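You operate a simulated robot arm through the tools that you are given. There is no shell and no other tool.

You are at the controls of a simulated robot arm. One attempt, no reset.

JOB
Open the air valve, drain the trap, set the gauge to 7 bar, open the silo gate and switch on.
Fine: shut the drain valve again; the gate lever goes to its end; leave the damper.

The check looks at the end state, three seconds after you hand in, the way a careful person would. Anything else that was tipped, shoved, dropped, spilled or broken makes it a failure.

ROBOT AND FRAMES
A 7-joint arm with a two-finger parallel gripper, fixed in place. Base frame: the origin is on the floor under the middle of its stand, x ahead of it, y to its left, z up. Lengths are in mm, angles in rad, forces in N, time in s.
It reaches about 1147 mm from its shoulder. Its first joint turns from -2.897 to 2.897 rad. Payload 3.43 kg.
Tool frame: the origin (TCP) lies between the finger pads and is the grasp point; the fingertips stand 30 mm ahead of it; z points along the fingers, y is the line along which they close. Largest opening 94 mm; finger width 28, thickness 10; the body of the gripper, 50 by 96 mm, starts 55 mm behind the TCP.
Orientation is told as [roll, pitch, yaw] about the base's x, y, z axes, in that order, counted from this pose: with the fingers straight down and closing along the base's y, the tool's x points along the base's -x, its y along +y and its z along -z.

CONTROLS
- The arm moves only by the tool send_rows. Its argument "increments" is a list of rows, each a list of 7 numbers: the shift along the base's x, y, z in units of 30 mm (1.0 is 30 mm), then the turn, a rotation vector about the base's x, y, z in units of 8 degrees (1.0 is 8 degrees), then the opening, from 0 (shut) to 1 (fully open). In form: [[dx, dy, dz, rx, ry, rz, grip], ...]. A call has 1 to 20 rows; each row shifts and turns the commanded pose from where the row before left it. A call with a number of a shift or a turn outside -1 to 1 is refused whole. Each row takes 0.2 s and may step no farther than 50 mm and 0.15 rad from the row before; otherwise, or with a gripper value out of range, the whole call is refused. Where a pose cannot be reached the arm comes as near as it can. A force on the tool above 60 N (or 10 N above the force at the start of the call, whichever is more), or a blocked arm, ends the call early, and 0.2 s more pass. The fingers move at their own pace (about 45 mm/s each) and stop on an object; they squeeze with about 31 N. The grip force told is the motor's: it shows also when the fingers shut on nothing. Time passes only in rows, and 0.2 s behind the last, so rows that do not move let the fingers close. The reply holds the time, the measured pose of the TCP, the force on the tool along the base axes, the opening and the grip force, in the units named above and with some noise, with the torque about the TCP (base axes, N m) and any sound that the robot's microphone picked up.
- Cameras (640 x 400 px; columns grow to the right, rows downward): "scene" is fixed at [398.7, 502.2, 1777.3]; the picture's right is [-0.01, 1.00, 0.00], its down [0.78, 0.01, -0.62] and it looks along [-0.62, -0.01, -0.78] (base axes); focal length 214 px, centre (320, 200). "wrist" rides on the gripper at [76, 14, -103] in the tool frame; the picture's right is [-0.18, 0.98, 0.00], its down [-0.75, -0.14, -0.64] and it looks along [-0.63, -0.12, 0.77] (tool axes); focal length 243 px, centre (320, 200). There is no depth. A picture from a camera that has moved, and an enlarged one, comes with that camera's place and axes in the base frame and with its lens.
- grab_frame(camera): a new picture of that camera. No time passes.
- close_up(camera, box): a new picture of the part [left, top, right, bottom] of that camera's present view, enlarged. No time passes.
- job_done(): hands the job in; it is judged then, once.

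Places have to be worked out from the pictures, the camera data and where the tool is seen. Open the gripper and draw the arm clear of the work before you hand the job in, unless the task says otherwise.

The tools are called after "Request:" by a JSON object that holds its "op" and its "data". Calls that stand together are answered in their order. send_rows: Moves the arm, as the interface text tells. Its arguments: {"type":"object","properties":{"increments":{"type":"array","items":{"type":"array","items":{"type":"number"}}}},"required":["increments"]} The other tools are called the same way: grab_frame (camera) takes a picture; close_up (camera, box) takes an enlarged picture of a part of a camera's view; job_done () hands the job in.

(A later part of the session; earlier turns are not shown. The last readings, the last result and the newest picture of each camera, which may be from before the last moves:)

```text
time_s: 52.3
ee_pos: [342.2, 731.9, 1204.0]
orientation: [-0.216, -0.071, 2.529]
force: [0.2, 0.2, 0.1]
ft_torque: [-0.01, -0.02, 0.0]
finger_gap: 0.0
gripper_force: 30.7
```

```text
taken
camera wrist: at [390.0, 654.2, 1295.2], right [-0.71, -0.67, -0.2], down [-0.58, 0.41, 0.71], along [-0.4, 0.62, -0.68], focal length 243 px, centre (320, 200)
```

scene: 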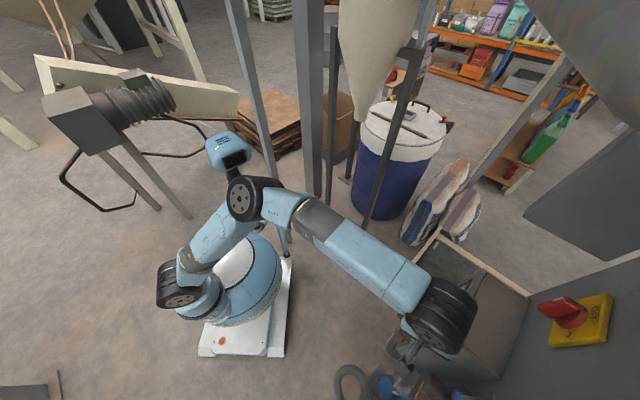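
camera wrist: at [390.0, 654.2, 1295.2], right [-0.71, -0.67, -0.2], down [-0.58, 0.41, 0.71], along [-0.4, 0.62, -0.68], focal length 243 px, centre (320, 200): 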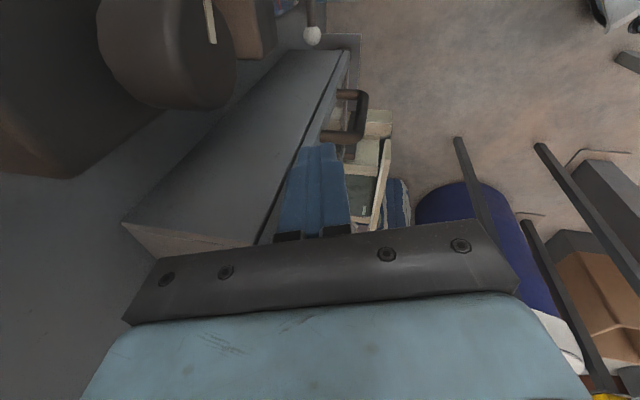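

Still exact. I keep descending to about z = 1080.

Request:
{"op": "send_rows", "data": {"increments": [[0, 0, -0.7, 0, 0, 0, 0], [0, 0, -0.8, 0, 0, 0, 0], [0, 0, -0.8, 0, 0, 0, 0], [0, 0, -0.8, 0, 0, 0, 0], [0, 0, -0.8, 0, 0, 0, 0], [0, 0, 0, 0, 0, 0, 0]]}}

Request:
{"op": "grab_frame", "data": {"camera": "scene"}}

Request:
{"op": "grab_frame", "data": {"camera": "wrist"}}

```text
time_s: 53.7
ee_pos: [343.8, 729.7, 1086.7]
orientation: [-0.217, -0.069, 2.529]
force: [0.6, -0.1, 1.2]
ft_torque: [-0.02, -0.02, -0.02]
finger_gap: 0.0
gripper_force: 30.7
```

```text
taken
```

scene: 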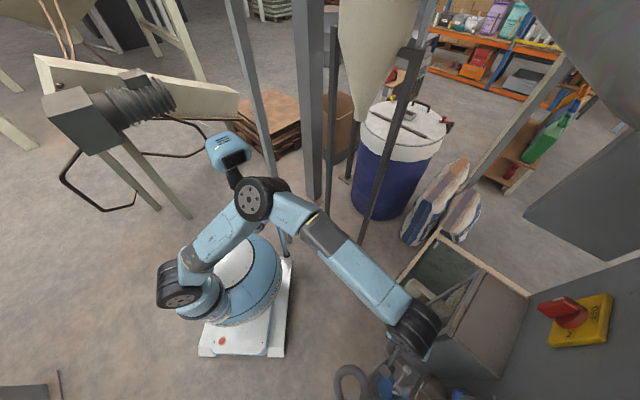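

```text
taken
camera wrist: at [391.2, 652.7, 1177.5], right [-0.71, -0.67, -0.2], down [-0.58, 0.41, 0.71], along [-0.4, 0.62, -0.68], focal length 243 px, centre (320, 200)
```

wrist: 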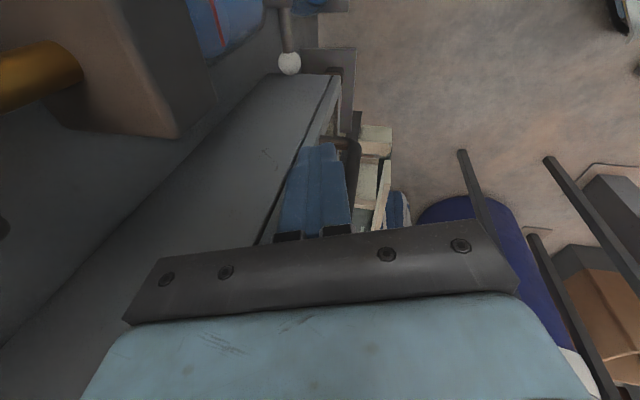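

Descending well; the white ball is confirmed at about (396, 782, 890). I go down to ~z 975 for a close look.

Request:
{"op": "send_rows", "data": {"increments": [[0, 0, -0.7, 0, 0, 0, 0], [0, 0, -0.8, 0, 0, 0, 0], [0, 0, -0.8, 0, 0, 0, 0], [0, 0, -0.8, 0, 0, 0, 0], [0, 0, -0.6, 0, 0, 0, 0], [0, 0, 0, 0, 0, 0, 0]]}}

Request:
{"op": "grab_frame", "data": {"camera": "wrist"}}

Request:
{"op": "close_up", "data": {"camera": "wrist", "box": [180, 0, 420, 170]}}

Request:
{"op": "grab_frame", "data": {"camera": "scene"}}

```text
time_s: 55.1
ee_pos: [343.3, 731.7, 978.7]
orientation: [-0.217, -0.069, 2.53]
force: [-0.7, 0.4, -0.1]
ft_torque: [-0.01, -0.01, 0.0]
finger_gap: 0.0
gripper_force: 30.9
```

```text
taken
camera wrist: at [390.6, 653.7, 1068.5], right [-0.71, -0.67, -0.2], down [-0.58, 0.41, 0.71], along [-0.4, 0.62, -0.68], focal length 243 px, centre (320, 200)
```

wrist: 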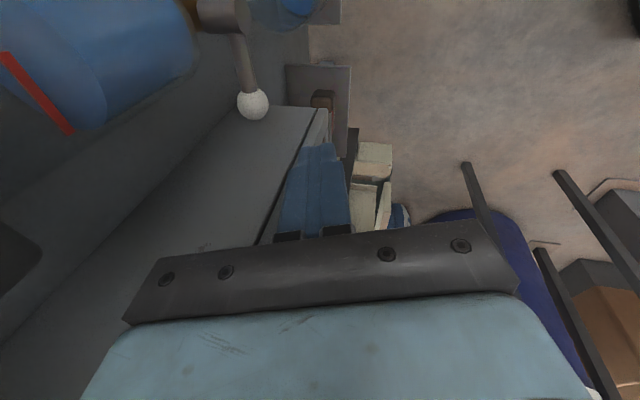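

```text
2.35 times, centred on (300, 85) of wrist
camera zoom: at [390.6, 653.7, 1068.5], right [-0.71, -0.67, -0.2], down [-0.58, 0.41, 0.71], along [-0.4, 0.62, -0.68], focal length 571 px, centre (367, 471)
```

zoom: 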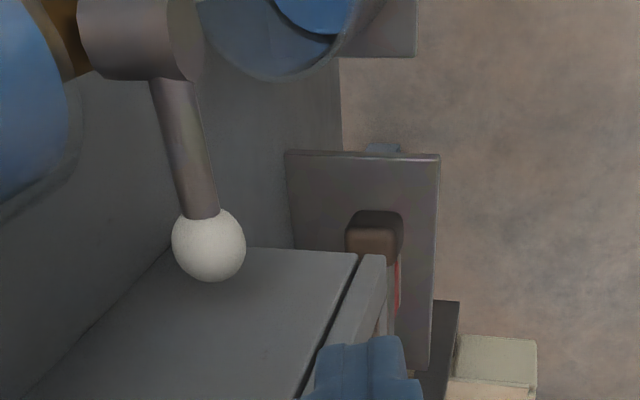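

```text
taken
```

scene: 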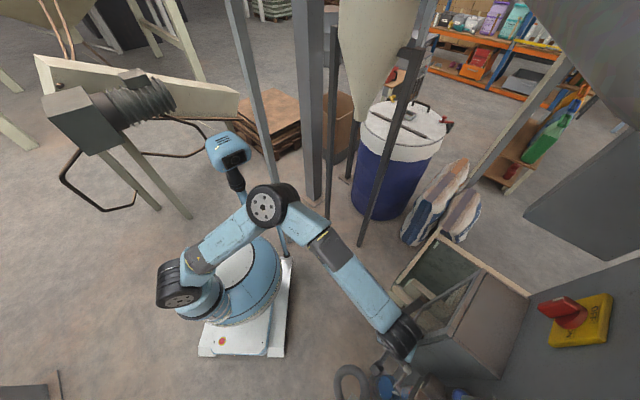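

The drain lever is clear: ball ≈(396,785,884), hub to its right, rod horizontal (closed). I will grip the ball fore-and-aft: tilt the hand to 45° along the panel normal with the closing direction in the vertical plane, opening the fingers to ~50 mm, stopping short of the ball.

Request:
{"op": "send_rows", "data": {"increments": [[0.14, 0.14, -0.2, 0.56, -0.6, -0.27, 0.5], [0.14, 0.14, -0.3, 0.56, -0.6, -0.27, 0.53], [0.14, 0.14, -0.35, 0.56, -0.6, -0.27, 0.53], [0.14, 0.14, -0.4, 0.56, -0.6, -0.27, 0.53], [0.14, 0.14, -0.4, 0.56, -0.6, -0.27, 0.53], [0, 0, 0, 0, 0, 0, 0.53]]}}

Request:
{"op": "grab_frame", "data": {"camera": "wrist"}}

Request:
{"op": "grab_frame", "data": {"camera": "scene"}}

```text
time_s: 56.5
ee_pos: [362.6, 750.7, 926.5]
orientation: [-0.786, -0.001, 2.354]
force: [1.1, -0.4, 0.9]
ft_torque: [0.04, -0.01, 0.0]
finger_gap: 49.6
gripper_force: 0.1
```

```text
taken
camera wrist: at [359.4, 638.1, 988.3], right [-0.62, -0.36, -0.7], down [-0.78, 0.28, 0.55], along [0.0, 0.89, -0.46], focal length 243 px, centre (320, 200)
```

wrist: 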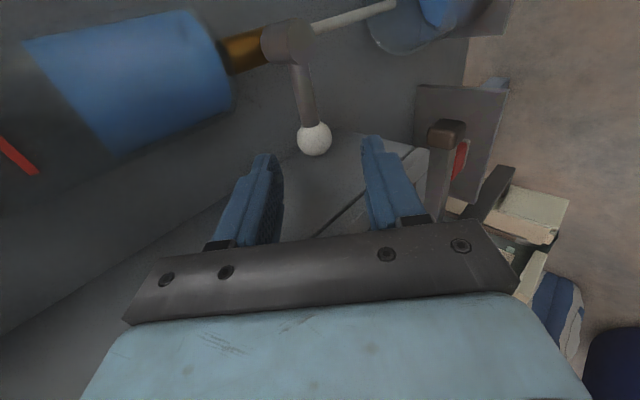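

```text
taken
```

scene: 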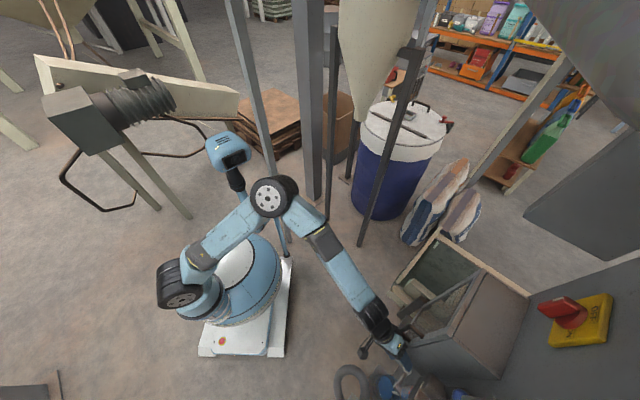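

Perfect pose: the ball sits between the open fingers, ~45 mm ahead. I advance along the finger direction so the ball comes between the pads.

Request:
{"op": "send_rows", "data": {"increments": [[0.29, 0.3, -0.35, 0, 0, 0, 0.53], [0.29, 0.3, -0.35, 0, 0, 0, 0.53], [0.3, 0.31, -0.36, 0, 0, 0, 0.53], [0, 0, 0, 0, 0, 0, 0.53]]}}

Request:
{"op": "grab_frame", "data": {"camera": "wrist"}}

```text
time_s: 57.3
ee_pos: [382.6, 772.3, 901.1]
orientation: [-0.781, 0.0, 2.356]
force: [-26.0, -64.3, 28.8]
ft_torque: [3.62, 0.77, 4.59]
finger_gap: 49.8
gripper_force: 0.1
stopped in row 3: the force on the tool passed its limit at 108 N (the readings are from after the stop); the commanded pose is now the measured one
```

```text
taken
camera wrist: at [380.8, 659.3, 963.1], right [-0.62, -0.36, -0.69], down [-0.78, 0.28, 0.55], along [0.0, 0.89, -0.46], focal length 243 px, centre (320, 200)
```

wrist: 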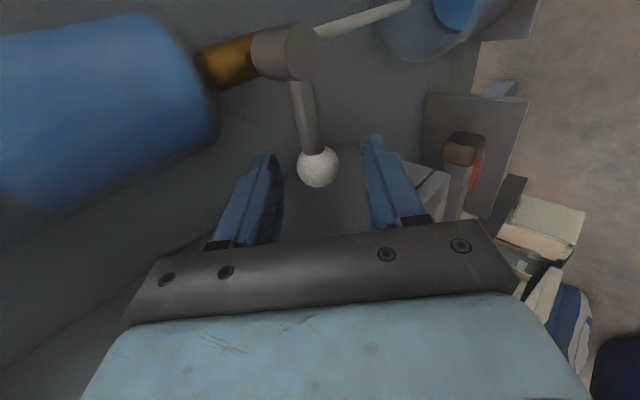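

The gripper body touched something to its left (by force/torque: about r −325, z 955, i.e. the cabinet door handle). I back off along the fingers, turn the tool 12° so that its body sits further right, and shift slightly right.

Request:
{"op": "send_rows", "data": {"increments": [[-0.25, -0.25, 0.35, 0, 0, 0, 0.53], [-0.25, -0.25, 0.35, 0, 0, 0, 0.53], [0.1, -0.1, 0, 0, 0, 0.75, 0.53], [0.1, -0.1, 0, 0, 0, 0.75, 0.53], [0, 0, 0, 0, 0, 0, 0.53]]}}

Request:
{"op": "grab_frame", "data": {"camera": "wrist"}}

Request:
{"op": "close_up", "data": {"camera": "scene", "box": [340, 240, 540, 400]}}

```text
time_s: 58.5
ee_pos: [375.3, 755.1, 918.9]
orientation: [-0.773, 0.005, 2.517]
force: [-0.9, 1.2, 0.0]
ft_torque: [-0.02, -0.05, -0.03]
finger_gap: 49.8
gripper_force: 0.0
```

```text
taken
camera wrist: at [390.2, 643.5, 981.9], right [-0.56, -0.47, -0.69], down [-0.82, 0.16, 0.55], along [-0.15, 0.87, -0.47], focal length 243 px, centre (320, 200)
```

wrist: 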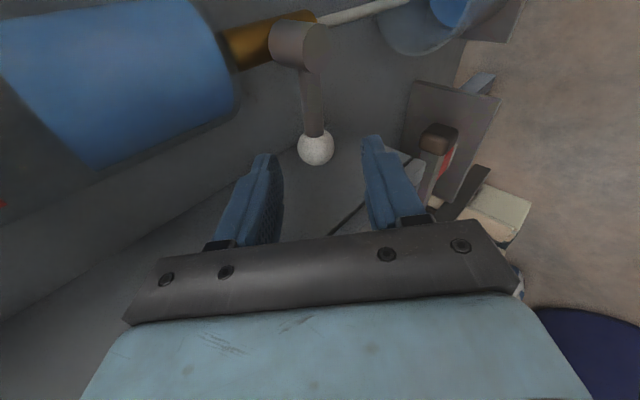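

```text
2.50 times, centred on (440, 320) of scene
camera zoom: at [398.7, 502.2, 1777.3], right [-0.01, 1.0, 0.0], down [0.78, 0.01, -0.62], along [-0.62, -0.01, -0.78], focal length 536 px, centre (20, -100)
```

zoom: 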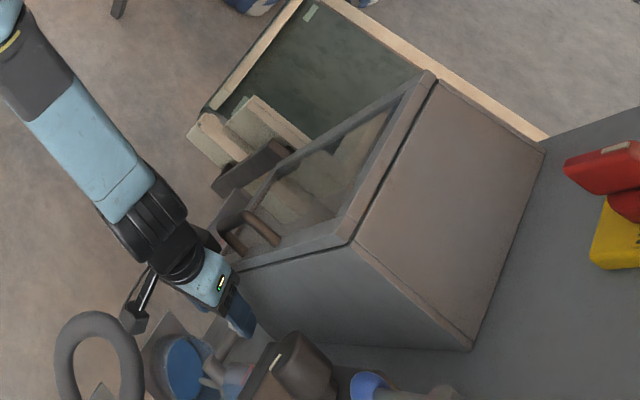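

Clear again, door still closed. With the new angle the body should pass ~13 mm right of the handle; I advance slowly to bring the ball between the pads.

Request:
{"op": "send_rows", "data": {"increments": [[0.2, 0.15, -0.2, 0, 0, 0, 0.53], [0.15, 0.15, -0.2, 0, 0, 0, 0.53], [0.14, 0.15, -0.2, 0, 0, 0, 0.53], [0.13, 0.16, -0.2, 0, 0, 0, 0.53], [0, 0, 0, 0, 0, 0, 0.53]]}}

Request:
{"op": "grab_frame", "data": {"camera": "wrist"}}

```text
time_s: 59.7
ee_pos: [383.4, 758.5, 900.4]
orientation: [-0.781, 0.002, 2.567]
force: [-0.7, 0.2, 0.0]
ft_torque: [0.05, -0.02, 0.01]
finger_gap: 49.8
gripper_force: 0.0
out of reach, approached as far as the arm can: row 1, 2, 3
```

```text
taken
camera wrist: at [403.5, 647.1, 963.6], right [-0.53, -0.49, -0.69], down [-0.82, 0.12, 0.55], along [-0.19, 0.87, -0.46], focal length 243 px, centre (320, 200)
```

wrist: 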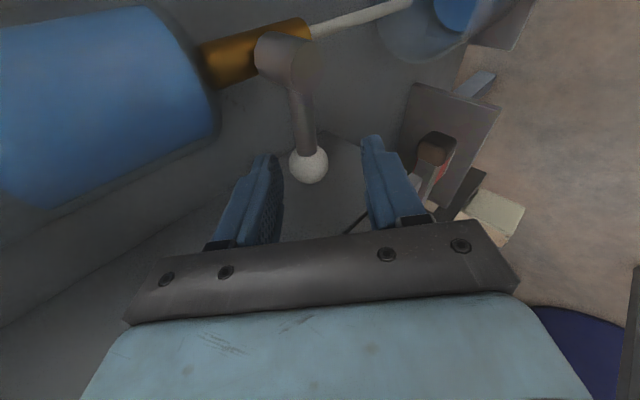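

It reports a reach limit on the way; the last row seems allowed. I wait to see whether it settles closer to the commanded pose.

Request:
{"op": "send_rows", "data": {"increments": [[0, 0, 0, 0, 0, 0, 0.53], [0, 0, 0, 0, 0, 0, 0.53]]}}

Request:
{"op": "grab_frame", "data": {"camera": "scene"}}

```text
time_s: 60.3
ee_pos: [383.3, 758.3, 900.8]
orientation: [-0.781, 0.002, 2.563]
force: [0.6, -0.4, 0.3]
ft_torque: [0.0, 0.0, 0.01]
finger_gap: 50.1
gripper_force: 0.0
```

```text
taken
```

scene: 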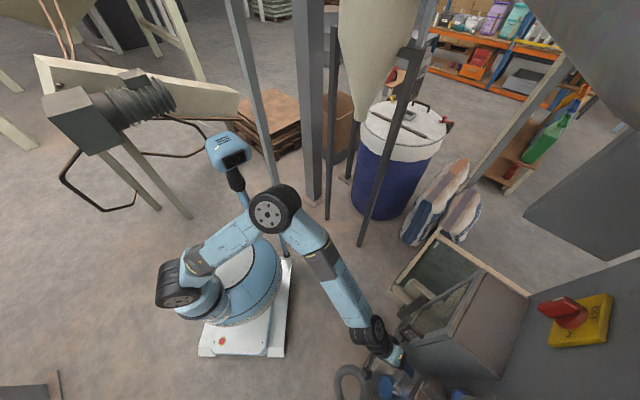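

No further motion. A wrist joint is probably near its end of travel, so I roll back ~15° about the finger axis and then try to advance again.

Request:
{"op": "send_rows", "data": {"increments": [[0, 0, 0, 0.36, 0.55, -0.67, 0.53], [0, 0, 0, 0.36, 0.55, -0.67, 0.53], [0, 0, 0, 0, 0, 0, 0.53]]}}

Request:
{"op": "send_rows", "data": {"increments": [[0.1, 0.17, -0.08, 0, 0, 0, 0.53], [0.1, 0.17, -0.08, 0, 0, 0, 0.53], [0, 0, 0, 0, 0, 0, 0.53]]}}

Request:
{"op": "grab_frame", "data": {"camera": "wrist"}}

```text
time_s: 61.1
ee_pos: [382.3, 758.5, 901.2]
orientation: [-0.765, -0.183, 2.376]
force: [-0.6, 0.5, 0.3]
ft_torque: [0.01, 0.01, 0.0]
finger_gap: 49.4
gripper_force: 0.0
```

```text
time_s: 61.9
ee_pos: [389.9, 769.2, 897.7]
orientation: [-0.765, -0.18, 2.375]
force: [0.1, -0.3, -0.4]
ft_torque: [0.0, 0.0, -0.04]
finger_gap: 49.7
gripper_force: 0.1
```

```text
taken
camera wrist: at [396.6, 649.8, 945.9], right [-0.71, -0.3, -0.64], down [-0.7, 0.2, 0.69], along [-0.08, 0.93, -0.35], focal length 243 px, centre (320, 200)
```

wrist: 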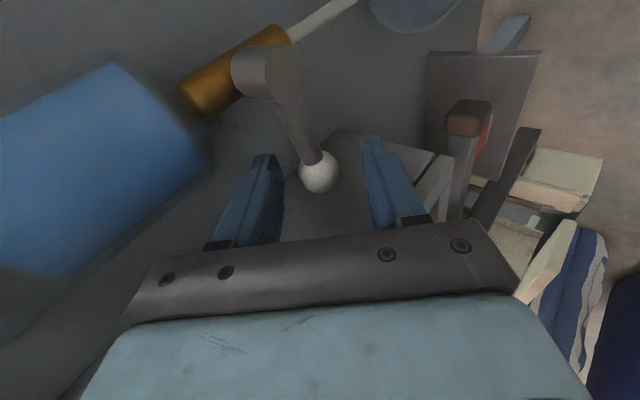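

The ball is now centred between the pads, ~20 mm ahead of the TCP. I nudge in 4 mm and close the gripper on it.

Request:
{"op": "send_rows", "data": {"increments": [[0.05, 0.08, -0.09, 0, 0, 0, 0.53], [0, 0, 0, 0, 0, 0, 0.4], [0, 0, 0, 0, 0, 0, 0.3], [0, 0, 0, 0, 0, 0, 0.2], [0, 0, 0, 0, 0, 0, 0.2]]}}

Request:
{"op": "grab_frame", "data": {"camera": "wrist"}}

```text
time_s: 63.1
ee_pos: [391.1, 770.7, 893.4]
orientation: [-0.764, -0.181, 2.375]
force: [5.0, 6.3, 1.6]
ft_torque: [-0.19, -0.06, -0.28]
finger_gap: 24.9
gripper_force: 44.2
```

```text
taken
camera wrist: at [398.5, 652.0, 943.1], right [-0.71, -0.3, -0.64], down [-0.7, 0.2, 0.69], along [-0.08, 0.93, -0.35], focal length 243 px, centre (320, 200)
```

wrist: 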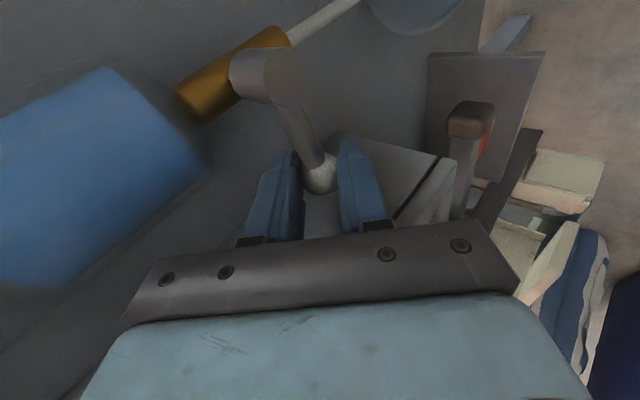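

Firmly gripped (gap 25 mm). I move the ball a small way down along its arc to test the opening direction.

Request:
{"op": "send_rows", "data": {"increments": [[0.015, -0.015, -0.15, 0, 0, 0, 0.2], [0.02, -0.02, -0.15, 0, 0, 0, 0.2], [0, 0, 0, 0, 0, 0, 0.2]]}}

Request:
{"op": "grab_frame", "data": {"camera": "wrist"}}

```text
time_s: 63.9
ee_pos: [394.2, 769.3, 884.4]
orientation: [-0.767, -0.182, 2.376]
force: [2.3, 8.6, 12.6]
ft_torque: [-0.5, -0.36, -0.8]
finger_gap: 24.2
gripper_force: 45.2
```

```text
taken
camera wrist: at [400.0, 650.9, 933.8], right [-0.71, -0.3, -0.64], down [-0.7, 0.2, 0.69], along [-0.08, 0.93, -0.35], focal length 243 px, centre (320, 200)
```

wrist: 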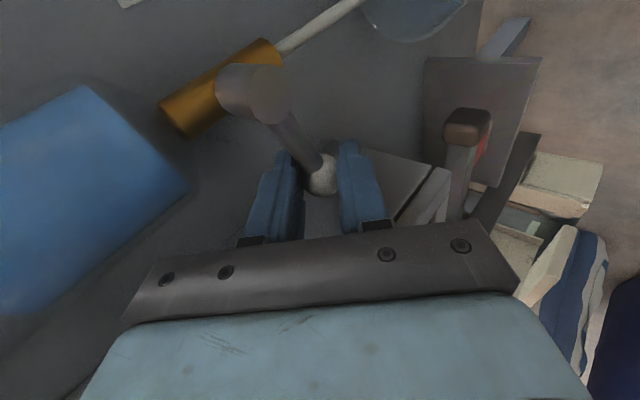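

The lever follows downward with low force. I continue along the arc to about 45°.

Request:
{"op": "send_rows", "data": {"increments": [[0.04, -0.04, -0.19, 0, 0, 0, 0.2], [0.04, -0.04, -0.18, 0, 0, 0, 0.2], [0.066, -0.066, -0.18, 0, 0, 0, 0.2], [0.066, -0.066, -0.18, 0, 0, 0, 0.2], [0.09, -0.09, -0.16, 0, 0, 0, 0.2], [0.09, -0.09, -0.16, 0, 0, 0, 0.2], [0, 0, 0, 0, 0, 0, 0.2]]}}

Request:
{"op": "grab_frame", "data": {"camera": "wrist"}}

```text
time_s: 65.5
ee_pos: [402.0, 757.0, 850.6]
orientation: [-0.76, -0.181, 2.375]
force: [-14.8, -8.3, -11.0]
ft_torque: [-0.18, 0.52, -0.02]
finger_gap: 29.9
gripper_force: 9.9
```

```text
taken
camera wrist: at [409.6, 639.2, 900.9], right [-0.71, -0.3, -0.63], down [-0.7, 0.2, 0.69], along [-0.08, 0.93, -0.35], focal length 243 px, centre (320, 200)
```

wrist: 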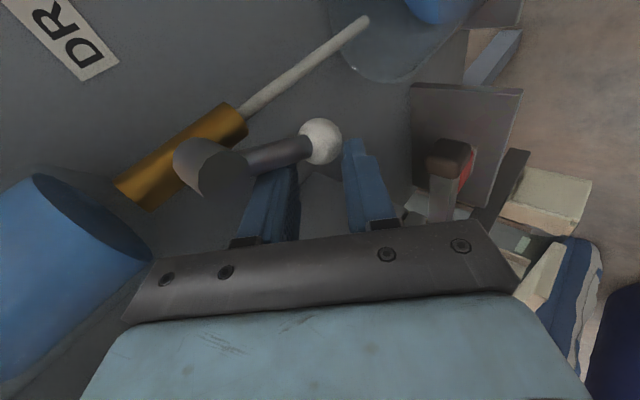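

The ball slipped out of the pads but the lever is at roughly 70° – open. I take a close look at the valve and bowl before moving.

Request:
{"op": "close_up", "data": {"camera": "wrist", "box": [0, 0, 440, 280]}}

Request:
{"op": "close_up", "data": {"camera": "scene", "box": [330, 330, 450, 400]}}

```text
1.43 times, centred on (220, 140) of wrist
camera zoom: at [409.6, 639.2, 900.9], right [-0.71, -0.3, -0.63], down [-0.7, 0.2, 0.69], along [-0.08, 0.93, -0.35], focal length 347 px, centre (463, 286)
```

zoom: 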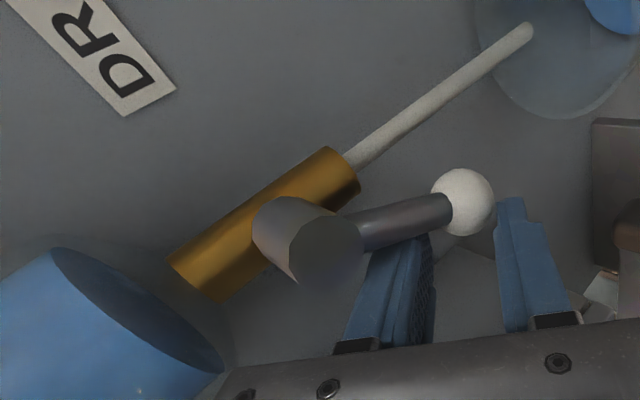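

```text
5.33 times, centred on (390, 365) of scene
camera zoom: at [398.7, 502.2, 1777.3], right [-0.01, 1.0, 0.0], down [0.78, 0.01, -0.62], along [-0.62, -0.01, -0.78], focal length 1144 px, centre (-53, -680)
```

zoom: 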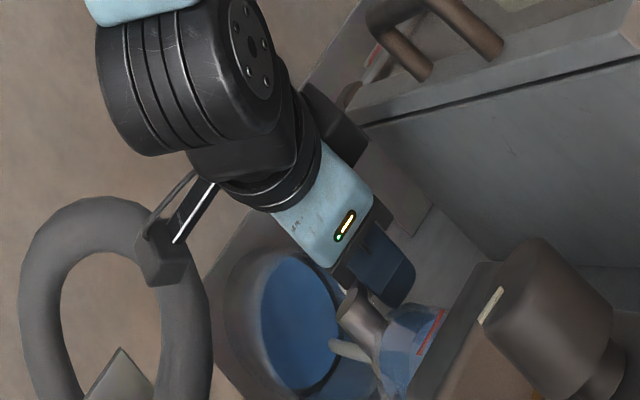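

The lever is well open and the pads only touch the rod. I open the fingers and draw back along the finger axis to see the bowl.

Request:
{"op": "send_rows", "data": {"increments": [[0, 0, 0, 0, 0, 0, 0.55], [0, 0, 0, 0, 0, 0, 0.55], [-0.13, -0.2, 0.24, 0, 0, 0, 0.55], [-0.13, -0.2, 0.24, 0, 0, 0, 0.55], [-0.13, -0.2, 0.24, 0, 0, 0, 0.55], [-0.13, -0.2, 0.24, 0, 0, 0, 0.55], [0, 0, 0, 0, 0, 0, 0.55]]}}

Request:
{"op": "grab_frame", "data": {"camera": "wrist"}}

Request:
{"op": "close_up", "data": {"camera": "scene", "box": [330, 330, 450, 400]}}

```text
time_s: 67.1
ee_pos: [389.4, 733.0, 882.4]
orientation: [-0.765, -0.181, 2.376]
force: [0.0, 0.6, 0.6]
ft_torque: [-0.04, 0.0, 0.02]
finger_gap: 51.7
gripper_force: 0.0
```

```text
taken
camera wrist: at [397.2, 614.0, 930.8], right [-0.71, -0.3, -0.64], down [-0.7, 0.2, 0.69], along [-0.08, 0.93, -0.35], focal length 243 px, centre (320, 200)
```

wrist: 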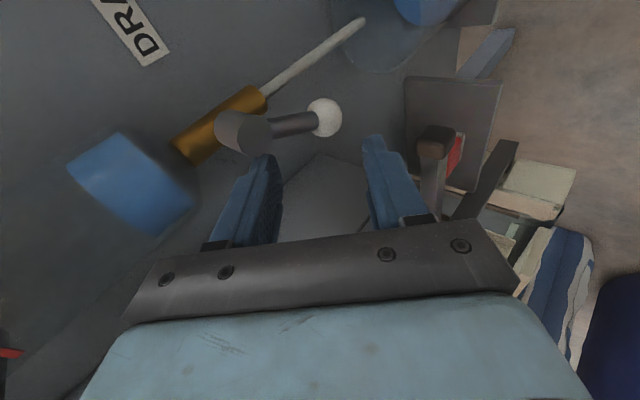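

```text
5.33 times, centred on (390, 365) of scene
camera zoom: at [398.7, 502.2, 1777.3], right [-0.01, 1.0, 0.0], down [0.78, 0.01, -0.62], along [-0.62, -0.01, -0.78], focal length 1144 px, centre (-53, -680)
```

zoom: 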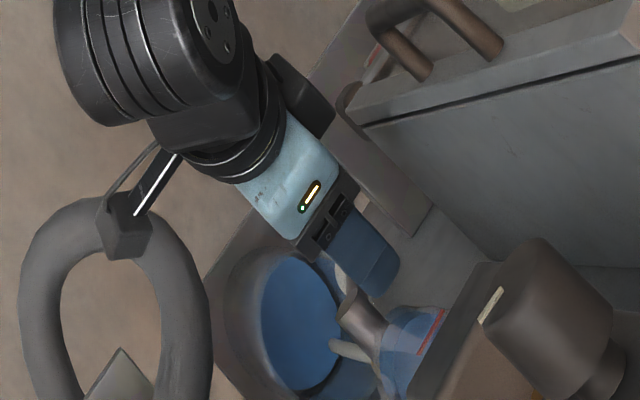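

The blue water column has clearly become shorter (well below the red line), so it is draining. I wait a little and look again.

Request:
{"op": "send_rows", "data": {"increments": [[0, 0, 0, 0, 0, 0, 0.55], [0, 0, 0, 0, 0, 0, 0.55], [0, 0, 0, 0, 0, 0, 0.55], [0, 0, 0, 0, 0, 0, 0.55], [0, 0, 0, 0, 0, 0, 0.55]]}}

Request:
{"op": "grab_frame", "data": {"camera": "wrist"}}

```text
time_s: 68.3
ee_pos: [390.1, 734.0, 880.9]
orientation: [-0.763, -0.182, 2.376]
force: [0.9, -0.5, 0.3]
ft_torque: [0.01, -0.01, 0.0]
finger_gap: 51.6
gripper_force: 0.0
```

```text
taken
camera wrist: at [397.3, 614.0, 930.8], right [-0.71, -0.3, -0.64], down [-0.7, 0.2, 0.69], along [-0.08, 0.93, -0.35], focal length 243 px, centre (320, 200)
```

wrist: 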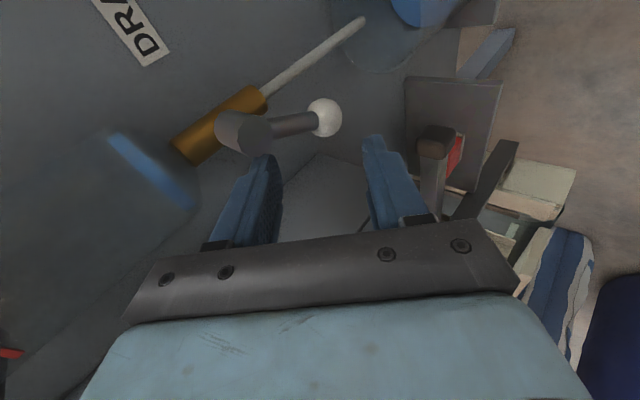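

Almost empty – only a thin layer remains. I wait a bit more until it is fully drained.

Request:
{"op": "send_rows", "data": {"increments": [[0, 0, 0, 0, 0, 0, 0.3], [0, 0, 0, 0, 0, 0, 0], [0, 0, 0, 0, 0, 0, 0], [0, 0, 0, 0, 0, 0, 0], [0, 0, 0, 0, 0, 0, 0]]}}

Request:
{"op": "grab_frame", "data": {"camera": "wrist"}}

Request:
{"op": "close_up", "data": {"camera": "wrist", "box": [0, 60, 360, 300]}}

```text
time_s: 69.5
ee_pos: [389.3, 733.6, 882.5]
orientation: [-0.764, -0.182, 2.377]
force: [-0.2, 0.7, 0.3]
ft_torque: [0.01, 0.03, -0.02]
finger_gap: 0.0
gripper_force: 31.2
```

```text
taken
camera wrist: at [397.1, 614.1, 930.8], right [-0.71, -0.3, -0.64], down [-0.7, 0.2, 0.69], along [-0.08, 0.93, -0.35], focal length 243 px, centre (320, 200)
```

wrist: 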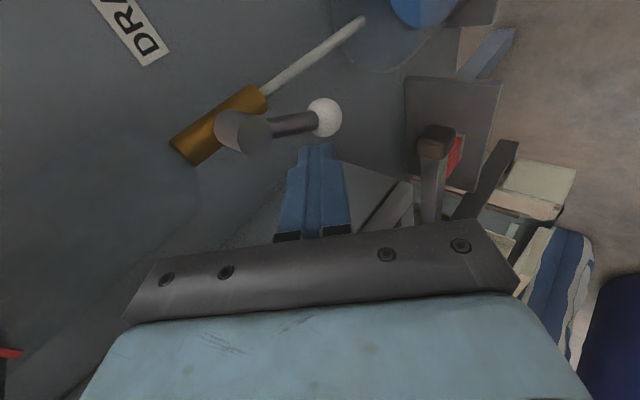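

```text
1.67 times, centred on (180, 180) of wrist
camera zoom: at [397.1, 614.1, 930.8], right [-0.71, -0.3, -0.64], down [-0.7, 0.2, 0.69], along [-0.08, 0.93, -0.35], focal length 404 px, centre (553, 233)
```

zoom: 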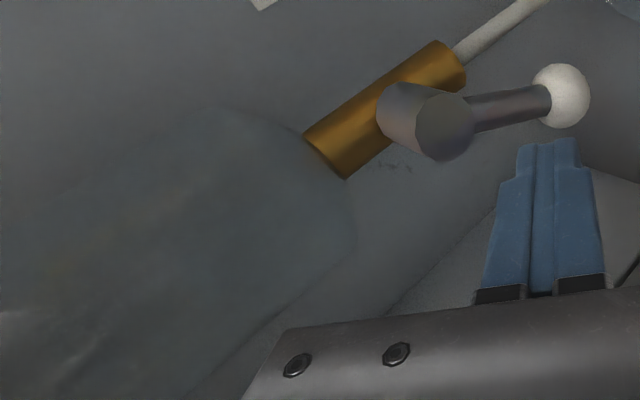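

The bowl is empty. To shut the drain, I bring the closed fingers to the right of and below the ball (ball now ≈ r −239, z 829), staying in front of the valve first.

Request:
{"op": "send_rows", "data": {"increments": [[0.3, -0.3, -0.1, 0, 0, 0, 0], [0.34, -0.34, -0.35, 0, 0, 0, 0], [0.34, -0.34, -0.38, 0, 0, 0, 0], [0, 0, 0, 0, 0, 0, 0]]}}

Request:
{"op": "grab_frame", "data": {"camera": "wrist"}}

```text
time_s: 70.5
ee_pos: [419.1, 702.4, 857.2]
orientation: [-0.763, -0.183, 2.375]
force: [0.1, 0.2, 1.1]
ft_torque: [0.02, 0.01, 0.0]
finger_gap: 0.2
gripper_force: 31.6
```

```text
taken
camera wrist: at [426.0, 585.4, 905.7], right [-0.71, -0.3, -0.64], down [-0.7, 0.2, 0.69], along [-0.08, 0.93, -0.35], focal length 243 px, centre (320, 200)
```

wrist: 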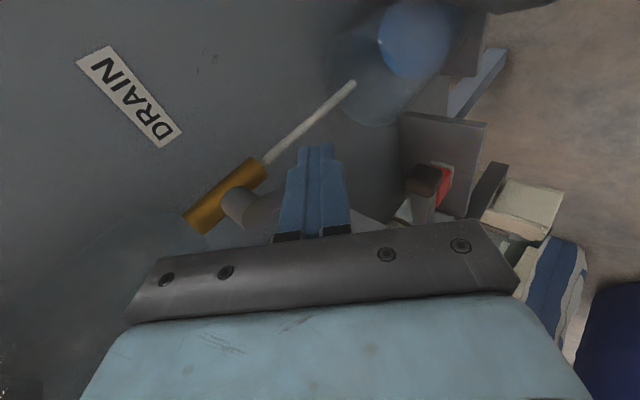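

The ball is hidden right behind the finger in this view, as expected. I advance along the finger axis so the pin passes to the right of and below the ball.

Request:
{"op": "send_rows", "data": {"increments": [[0.21, 0.235, -0.32, 0, 0, 0, 0], [0.21, 0.235, -0.32, 0, 0, 0, 0], [0.2, 0.24, -0.33, 0, 0, 0, 0], [0, 0, 0, 0, 0, 0, 0]]}}

Request:
{"op": "grab_frame", "data": {"camera": "wrist"}}

```text
time_s: 71.5
ee_pos: [438.0, 725.2, 827.6]
orientation: [-0.764, -0.18, 2.375]
force: [0.5, 0.3, 0.3]
ft_torque: [0.01, -0.03, 0.01]
finger_gap: 0.0
gripper_force: 31.1
```

```text
taken
camera wrist: at [445.1, 607.3, 876.7], right [-0.71, -0.3, -0.64], down [-0.7, 0.2, 0.69], along [-0.08, 0.93, -0.35], focal length 243 px, centre (320, 200)
```

wrist: 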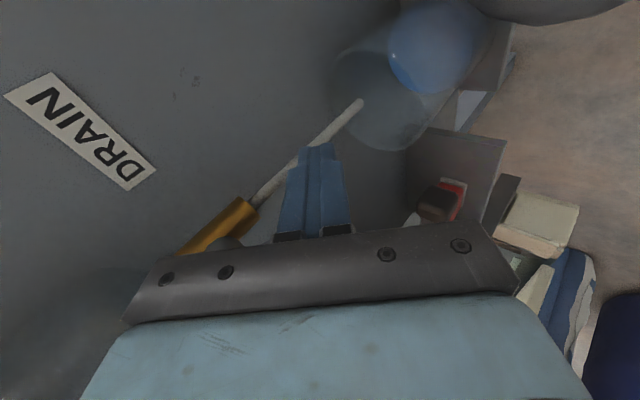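

No contact yet, pin is right/below of the ball. I now sweep left and then up along the closing arc in small steps.

Request:
{"op": "send_rows", "data": {"increments": [[-0.18, 0.18, 0.01, 0, 0, 0, 0], [-0.18, 0.18, 0.01, 0, 0, 0, 0], [-0.18, 0.18, 0.01, 0, 0, 0, 0], [-0.2, 0.2, 0.1, 0, 0, 0, 0], [-0.2, 0.2, 0.11, 0, 0, 0, 0], [0, 0, 0, 0, 0, 0, 0]]}}

Request:
{"op": "grab_frame", "data": {"camera": "wrist"}}

```text
time_s: 72.9
ee_pos: [410.0, 755.6, 834.8]
orientation: [-0.765, -0.181, 2.377]
force: [-0.4, 0.3, 0.1]
ft_torque: [-0.01, 0.03, 0.04]
finger_gap: 0.0
gripper_force: 30.8
```

```text
taken
camera wrist: at [416.1, 635.7, 883.6], right [-0.71, -0.3, -0.64], down [-0.7, 0.2, 0.69], along [-0.08, 0.93, -0.35], focal length 243 px, centre (320, 200)
```

wrist: 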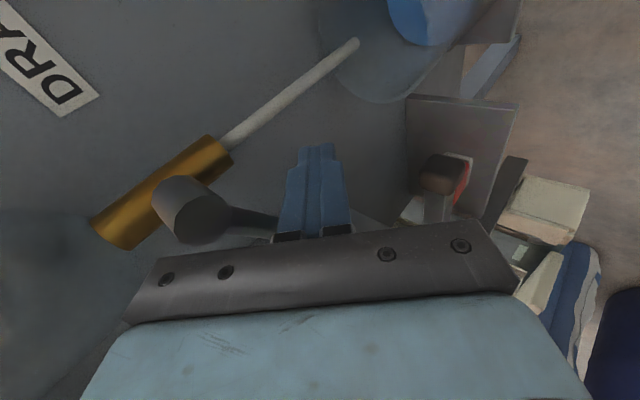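

The lever is moving shut (about 40° left). I continue up the arc.

Request:
{"op": "send_rows", "data": {"increments": [[-0.18, 0.18, 0.2, 0, 0, 0, 0], [-0.18, 0.18, 0.2, 0, 0, 0, 0], [-0.14, 0.14, 0.28, 0, 0, 0, 0], [-0.14, 0.14, 0.28, 0, 0, 0, 0], [0, 0, 0, 0, 0, 0, 0]]}}

Request:
{"op": "grab_frame", "data": {"camera": "wrist"}}

```text
time_s: 74.1
ee_pos: [389.8, 772.7, 859.8]
orientation: [-0.76, -0.179, 2.374]
force: [-6.1, -26.0, -28.9]
ft_torque: [0.21, -0.13, 0.09]
finger_gap: 0.2
gripper_force: 31.3
```

```text
taken
camera wrist: at [397.6, 654.4, 909.6], right [-0.71, -0.3, -0.63], down [-0.7, 0.2, 0.69], along [-0.08, 0.93, -0.35], focal length 243 px, centre (320, 200)
```

wrist: 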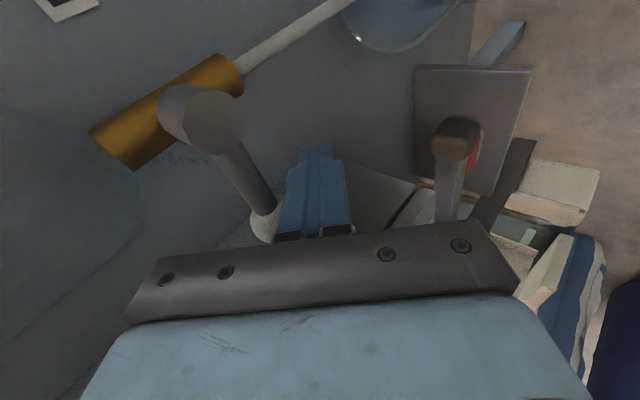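

The lever is perpendicular to the pipe again and resists with ~40 N – it is on its closed stop. I lower the pin off the ball and retreat along the finger axis to verify.

Request:
{"op": "send_rows", "data": {"increments": [[0, 0, -0.35, 0, 0, 0, 0], [0.05, -0.05, -0.1, 0, 0, 0, 0], [-0.2, -0.3, 0.2, 0, 0, 0, 0], [-0.25, -0.38, 0.45, 0, 0, 0, 0], [-0.25, -0.38, 0.45, 0, 0, 0, 0], [0, 0, 0, 0, 0, 0, 0]]}}

Request:
{"op": "grab_frame", "data": {"camera": "wrist"}}

Request:
{"op": "close_up", "data": {"camera": "wrist", "box": [40, 0, 400, 240]}}

```text
time_s: 75.5
ee_pos: [388.2, 741.5, 873.5]
orientation: [-0.753, -0.177, 2.355]
force: [0.1, -0.2, 0.7]
ft_torque: [0.0, 0.0, 0.0]
finger_gap: 0.1
gripper_force: 30.7
```

```text
taken
camera wrist: at [393.5, 623.0, 923.6], right [-0.72, -0.3, -0.63], down [-0.69, 0.22, 0.69], along [-0.07, 0.93, -0.36], focal length 243 px, centre (320, 200)
```

wrist: 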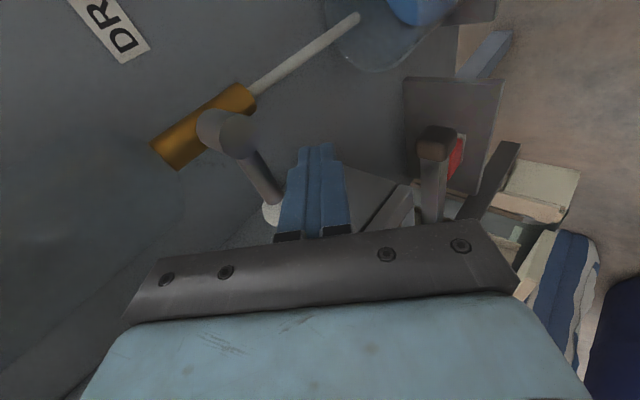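

```text
1.67 times, centred on (220, 120) of wrist
camera zoom: at [393.5, 623.0, 923.6], right [-0.72, -0.3, -0.63], down [-0.69, 0.22, 0.69], along [-0.07, 0.93, -0.36], focal length 404 px, centre (487, 333)
```

zoom: 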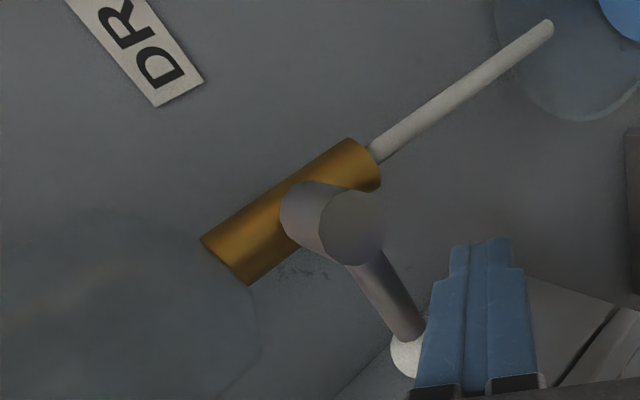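

The drain lever is perpendicular and shut, the bowl empty. I now retrace the safe path: back off, bring the hand near-vertical again and rise in front of the gap.

Request:
{"op": "send_rows", "data": {"increments": [[-0.5, -0.5, 0.4, 0, 0, 0, 0], [-0.18, -0.01, 0.6, -0.68, 0.376, 0.34, 0], [-0.18, -0.01, 0.6, -0.68, 0.376, 0.34, 0], [-0.18, -0.01, 0.6, -0.68, 0.376, 0.34, 0], [-0.18, -0.01, 0.6, -0.68, 0.376, 0.34, 0], [-0.18, -0.01, 0.6, -0.68, 0.376, 0.34, 0], [0, 0, 0, 0, 0, 0, 0]]}}

Request:
{"op": "grab_frame", "data": {"camera": "wrist"}}

Request:
{"op": "grab_frame", "data": {"camera": "scene"}}

```text
time_s: 77.1
ee_pos: [326.2, 722.4, 985.9]
orientation: [-0.227, -0.085, 2.547]
force: [0.1, -0.8, -0.1]
ft_torque: [-0.01, -0.01, -0.01]
finger_gap: 0.0
gripper_force: 30.7
```

```text
taken
camera wrist: at [376.7, 645.2, 1075.1], right [-0.7, -0.68, -0.2], down [-0.58, 0.38, 0.72], along [-0.41, 0.62, -0.66], focal length 243 px, centre (320, 200)
```

wrist: 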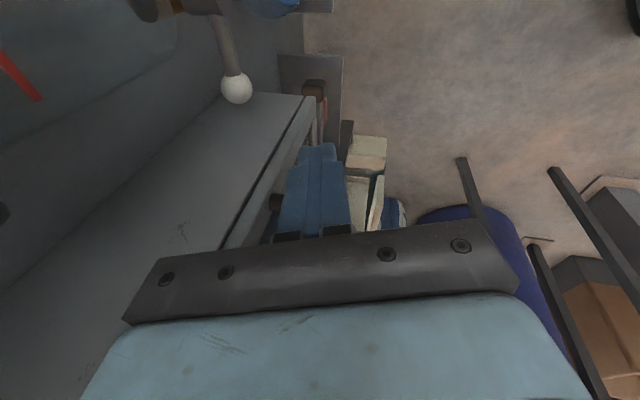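

```text
taken
```

scene: 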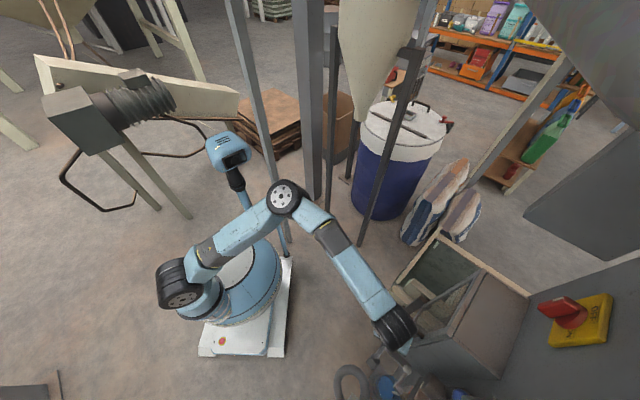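

All clear. I shift slightly right/outwards and ascend along the same column.

Request:
{"op": "send_rows", "data": {"increments": [[0.3, 0.05, 0.4, 0, 0, 0, 0], [0.3, 0.05, 0.7, 0, 0, 0, 0], [0, 0, 0.8, 0, 0, 0, 0], [0, 0, 0.8, 0, 0, 0, 0], [0, 0, 0.8, 0, 0, 0, 0], [0, 0, 0.8, 0, 0, 0, 0], [0, 0, 0.8, 0, 0, 0, 0], [0, 0, 0, 0, 0, 0, 0]]}}

Request:
{"op": "grab_frame", "data": {"camera": "scene"}}

Request:
{"op": "grab_frame", "data": {"camera": "wrist"}}

```text
time_s: 78.9
ee_pos: [348.3, 727.6, 1138.2]
orientation: [-0.227, -0.088, 2.545]
force: [1.1, 0.5, -0.6]
ft_torque: [0.0, -0.02, 0.02]
finger_gap: 0.0
gripper_force: 31.5
```

```text
taken
```

scene: 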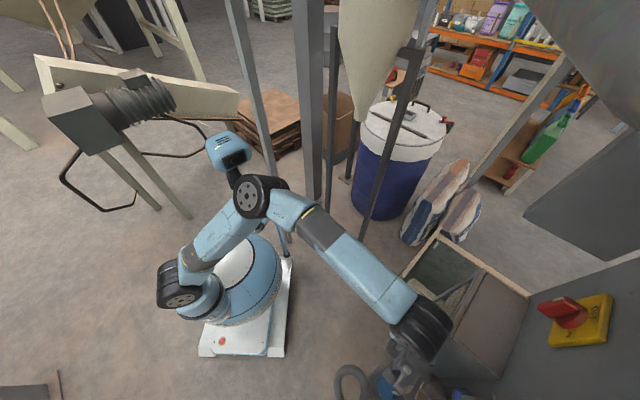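

```text
taken
camera wrist: at [398.4, 647.8, 1227.6], right [-0.71, -0.68, -0.2], down [-0.58, 0.38, 0.72], along [-0.41, 0.63, -0.66], focal length 243 px, centre (320, 200)
```

wrist: 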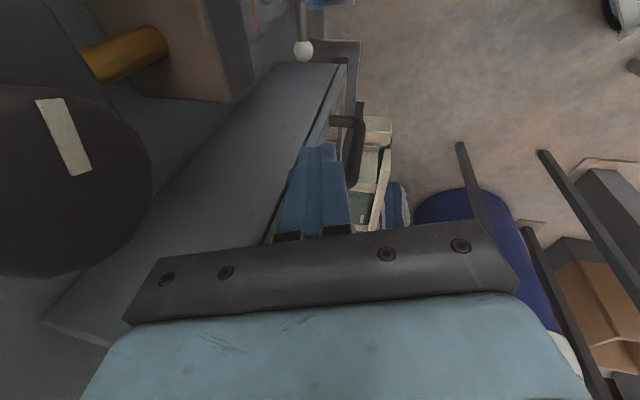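

Good view of the knob face: its centre ≈(421,719,1202), index mark pointing to the right (~3 o'clock). I rise to ~1300, then move right past the air lever, keeping ~25 mm in front of it.

Request:
{"op": "send_rows", "data": {"increments": [[0, 0, 0.8, 0, 0, 0, 0], [0, 0, 0.9, 0, 0, 0, 0], [0, 0, 0.9, 0, 0, 0, 0], [0, 0, 0.9, 0, 0, 0, 0], [0, 0, 0.9, 0, 0, 0, 0], [0.2, -0.6, 0.5, 0, 0, 0, 0], [0.4, -0.8, 0.2, 0, 0, 0, 0], [0.6, -0.7, 0, 0, 0, 0, 0], [0.7, -0.7, 0, 0, 0, 0, 0], [0, 0, 0, 0, 0, 0, 0]]}}

Request:
{"op": "grab_frame", "data": {"camera": "scene"}}

Request:
{"op": "grab_frame", "data": {"camera": "wrist"}}

```text
time_s: 81.1
ee_pos: [403.0, 640.7, 1289.7]
orientation: [-0.228, -0.085, 2.547]
force: [0.0, 0.9, 0.2]
ft_torque: [-0.03, -0.01, 0.02]
finger_gap: 0.0
gripper_force: 30.9
```

```text
taken
```

scene: 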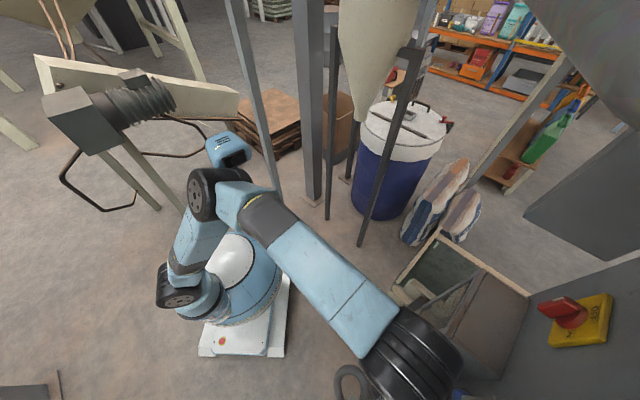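

```text
taken
camera wrist: at [454.0, 563.9, 1378.5], right [-0.7, -0.68, -0.2], down [-0.58, 0.38, 0.72], along [-0.41, 0.63, -0.66], focal length 243 px, centre (320, 200)
```

wrist: 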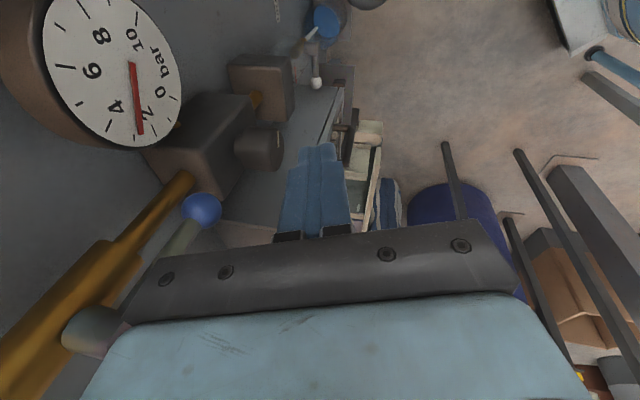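

Exact again; the gauge shows about 2.7 bar. I continue right and slightly outward to the right side of the knob.

Request:
{"op": "send_rows", "data": {"increments": [[0.7, -0.44, 0, 0, 0, 0, 0], [0.72, -0.44, 0, 0, 0, 0, 0], [0.72, -0.44, 0, 0, 0, 0, 0], [0.72, -0.44, 0, 0, 0, 0, 0], [0, 0, 0, 0, 0, 0, 0]]}}

Request:
{"op": "grab_frame", "data": {"camera": "scene"}}

Request:
{"op": "grab_frame", "data": {"camera": "wrist"}}

```text
time_s: 82.3
ee_pos: [488.7, 587.8, 1289.0]
orientation: [-0.226, -0.086, 2.546]
force: [0.6, -0.2, -0.4]
ft_torque: [0.0, 0.01, -0.02]
finger_gap: 0.0
gripper_force: 30.8
```

```text
taken
```

scene: 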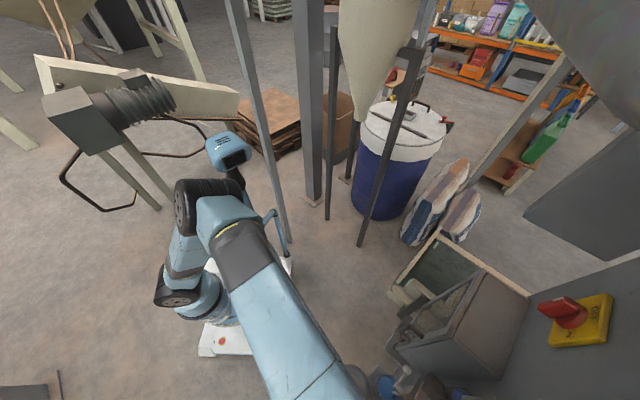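

```text
taken
camera wrist: at [538.9, 510.3, 1379.0], right [-0.71, -0.68, -0.2], down [-0.58, 0.38, 0.72], along [-0.41, 0.63, -0.66], focal length 243 px, centre (320, 200)
```

wrist: 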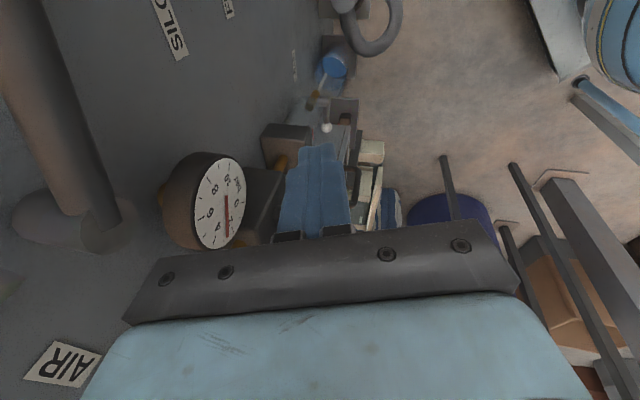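

Exact; elbow free. Now I turn the tool back about the vertical (camera towards the robot side) in free space, before tilting the hand to come at the knob from its upper right.

Request:
{"op": "send_rows", "data": {"increments": [[0, 0, 0, 0, 0, -1, 0], [0, 0, 0, 0, 0, -1, 0], [0, 0, 0, 0, 0, -1, 0], [0, 0, 0, 0, 0, -1, 0], [0, 0, 0, 0, 0, -1, 0], [0, 0, 0, 0, 0, -1, 0], [0, 0, 0, 0, 0, -1, 0], [0, 0, 0, 0, 0, 0, 0]]}}

Request:
{"op": "grab_frame", "data": {"camera": "scene"}}

```text
time_s: 84.1
ee_pos: [488.2, 589.9, 1291.7]
orientation: [-0.226, -0.083, 1.568]
force: [-0.3, 0.3, -0.6]
ft_torque: [0.0, 0.0, 0.02]
finger_gap: 0.1
gripper_force: 31.0
```

```text
taken
```

scene: 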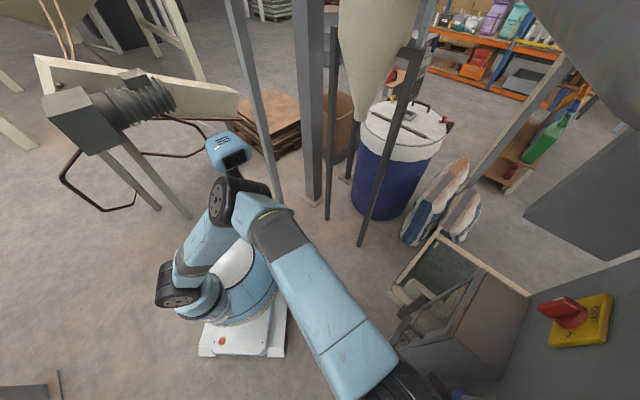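

Tracking fine. I now rotate the hand so it points down-left towards the knob (approach from its upper right, tilted 30° towards the panel) and move to a pre-grasp ~75 mm away, opening the fingers.

Request:
{"op": "send_rows", "data": {"increments": [[0, 0, 0, 0.562, 0.489, -0.576, 0], [0, 0, 0, 0.562, 0.489, -0.576, 0], [0, 0, 0, 0.562, 0.489, -0.576, 0], [0, 0, 0, 0.562, 0.489, -0.576, 0], [0, 0, 0, 0.562, 0.489, -0.576, 0], [0, 0, 0, 0.562, 0.489, -0.576, 0.3], [0, 0, 0, 0.562, 0.489, -0.576, 0.7], [0, 0, 0, 0.562, 0.489, -0.576, 0.7], [0, 0, 0, 0.562, 0.489, -0.576, 0.7], [0, 0, 0, 0.562, 0.489, -0.576, 0.7], [0, 0, 0, 0, 0, 0, 0.7]]}}

Request:
{"op": "grab_frame", "data": {"camera": "scene"}}

Request:
{"op": "grab_frame", "data": {"camera": "wrist"}}

```text
time_s: 86.5
ee_pos: [489.8, 590.1, 1291.9]
orientation: [0.77, -0.391, 0.425]
force: [0.5, 0.8, 0.3]
ft_torque: [-0.01, 0.03, -0.01]
finger_gap: 65.7
gripper_force: 0.1
```

```text
taken
```

scene: 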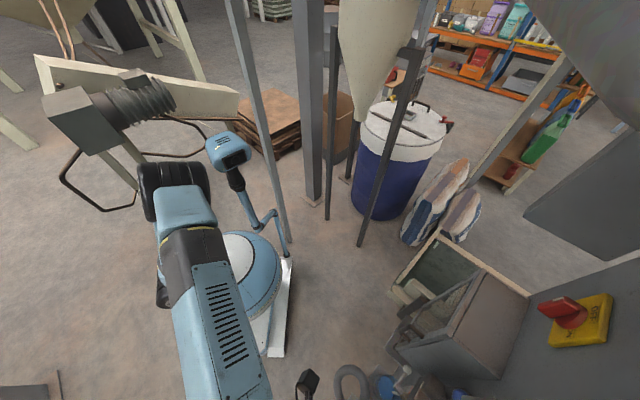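

```text
taken
camera wrist: at [422.8, 491.6, 1340.1], right [-0.37, 0.6, 0.7], down [0.73, -0.27, 0.62], along [0.57, 0.75, -0.34], focal length 243 px, centre (320, 200)
```

wrist: 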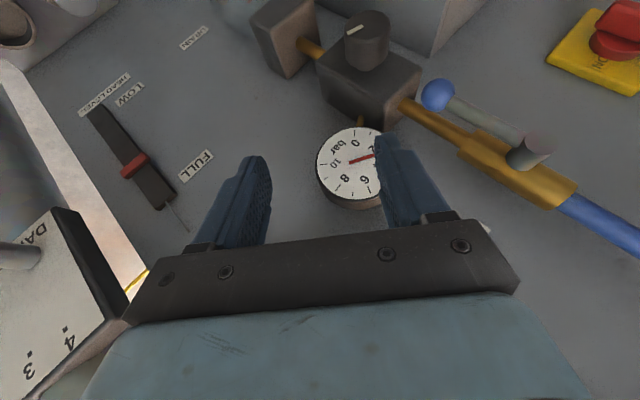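

Very good view: knob front centre ≈(418,710,1207), index at about 4 o'clock. I move to the pre-grasp point about 70 mm short of the knob along the hand axis.

Request:
{"op": "send_rows", "data": {"increments": [[-0.5, 0.64, -0.32, 0, 0, 0, 0.7], [-0.5, 0.64, -0.32, 0, 0, 0, 0.7], [-0.5, 0.64, -0.32, 0, 0, 0, 0.7], [-0.5, 0.64, -0.32, 0, 0, 0, 0.7], [0, 0, 0, 0, 0, 0, 0.7]]}}

Request:
{"op": "grab_frame", "data": {"camera": "wrist"}}

Request:
{"op": "grab_frame", "data": {"camera": "scene"}}

```text
time_s: 87.7
ee_pos: [431.6, 662.8, 1255.3]
orientation: [0.776, -0.391, 0.419]
force: [-0.1, -0.3, 0.4]
ft_torque: [0.0, -0.02, -0.01]
finger_gap: 65.7
gripper_force: 0.1
```

```text
taken
camera wrist: at [364.2, 564.9, 1302.5], right [-0.37, 0.6, 0.71], down [0.74, -0.28, 0.62], along [0.57, 0.75, -0.34], focal length 243 px, centre (320, 200)
```

wrist: 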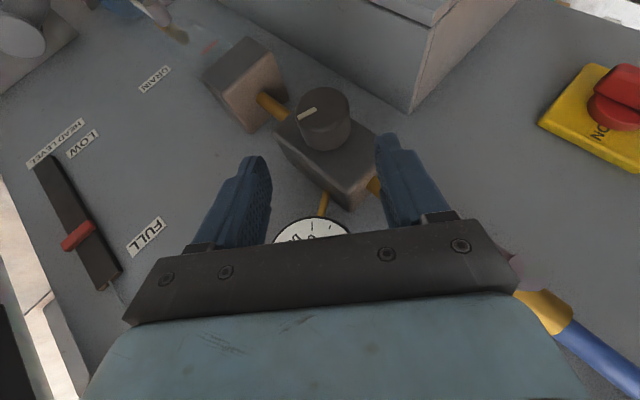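

```text
taken
```

scene: 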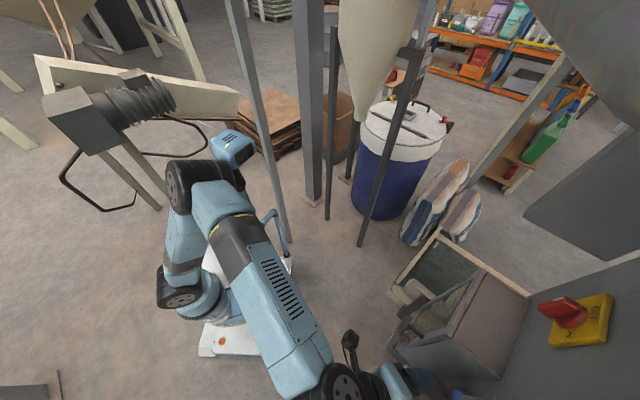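

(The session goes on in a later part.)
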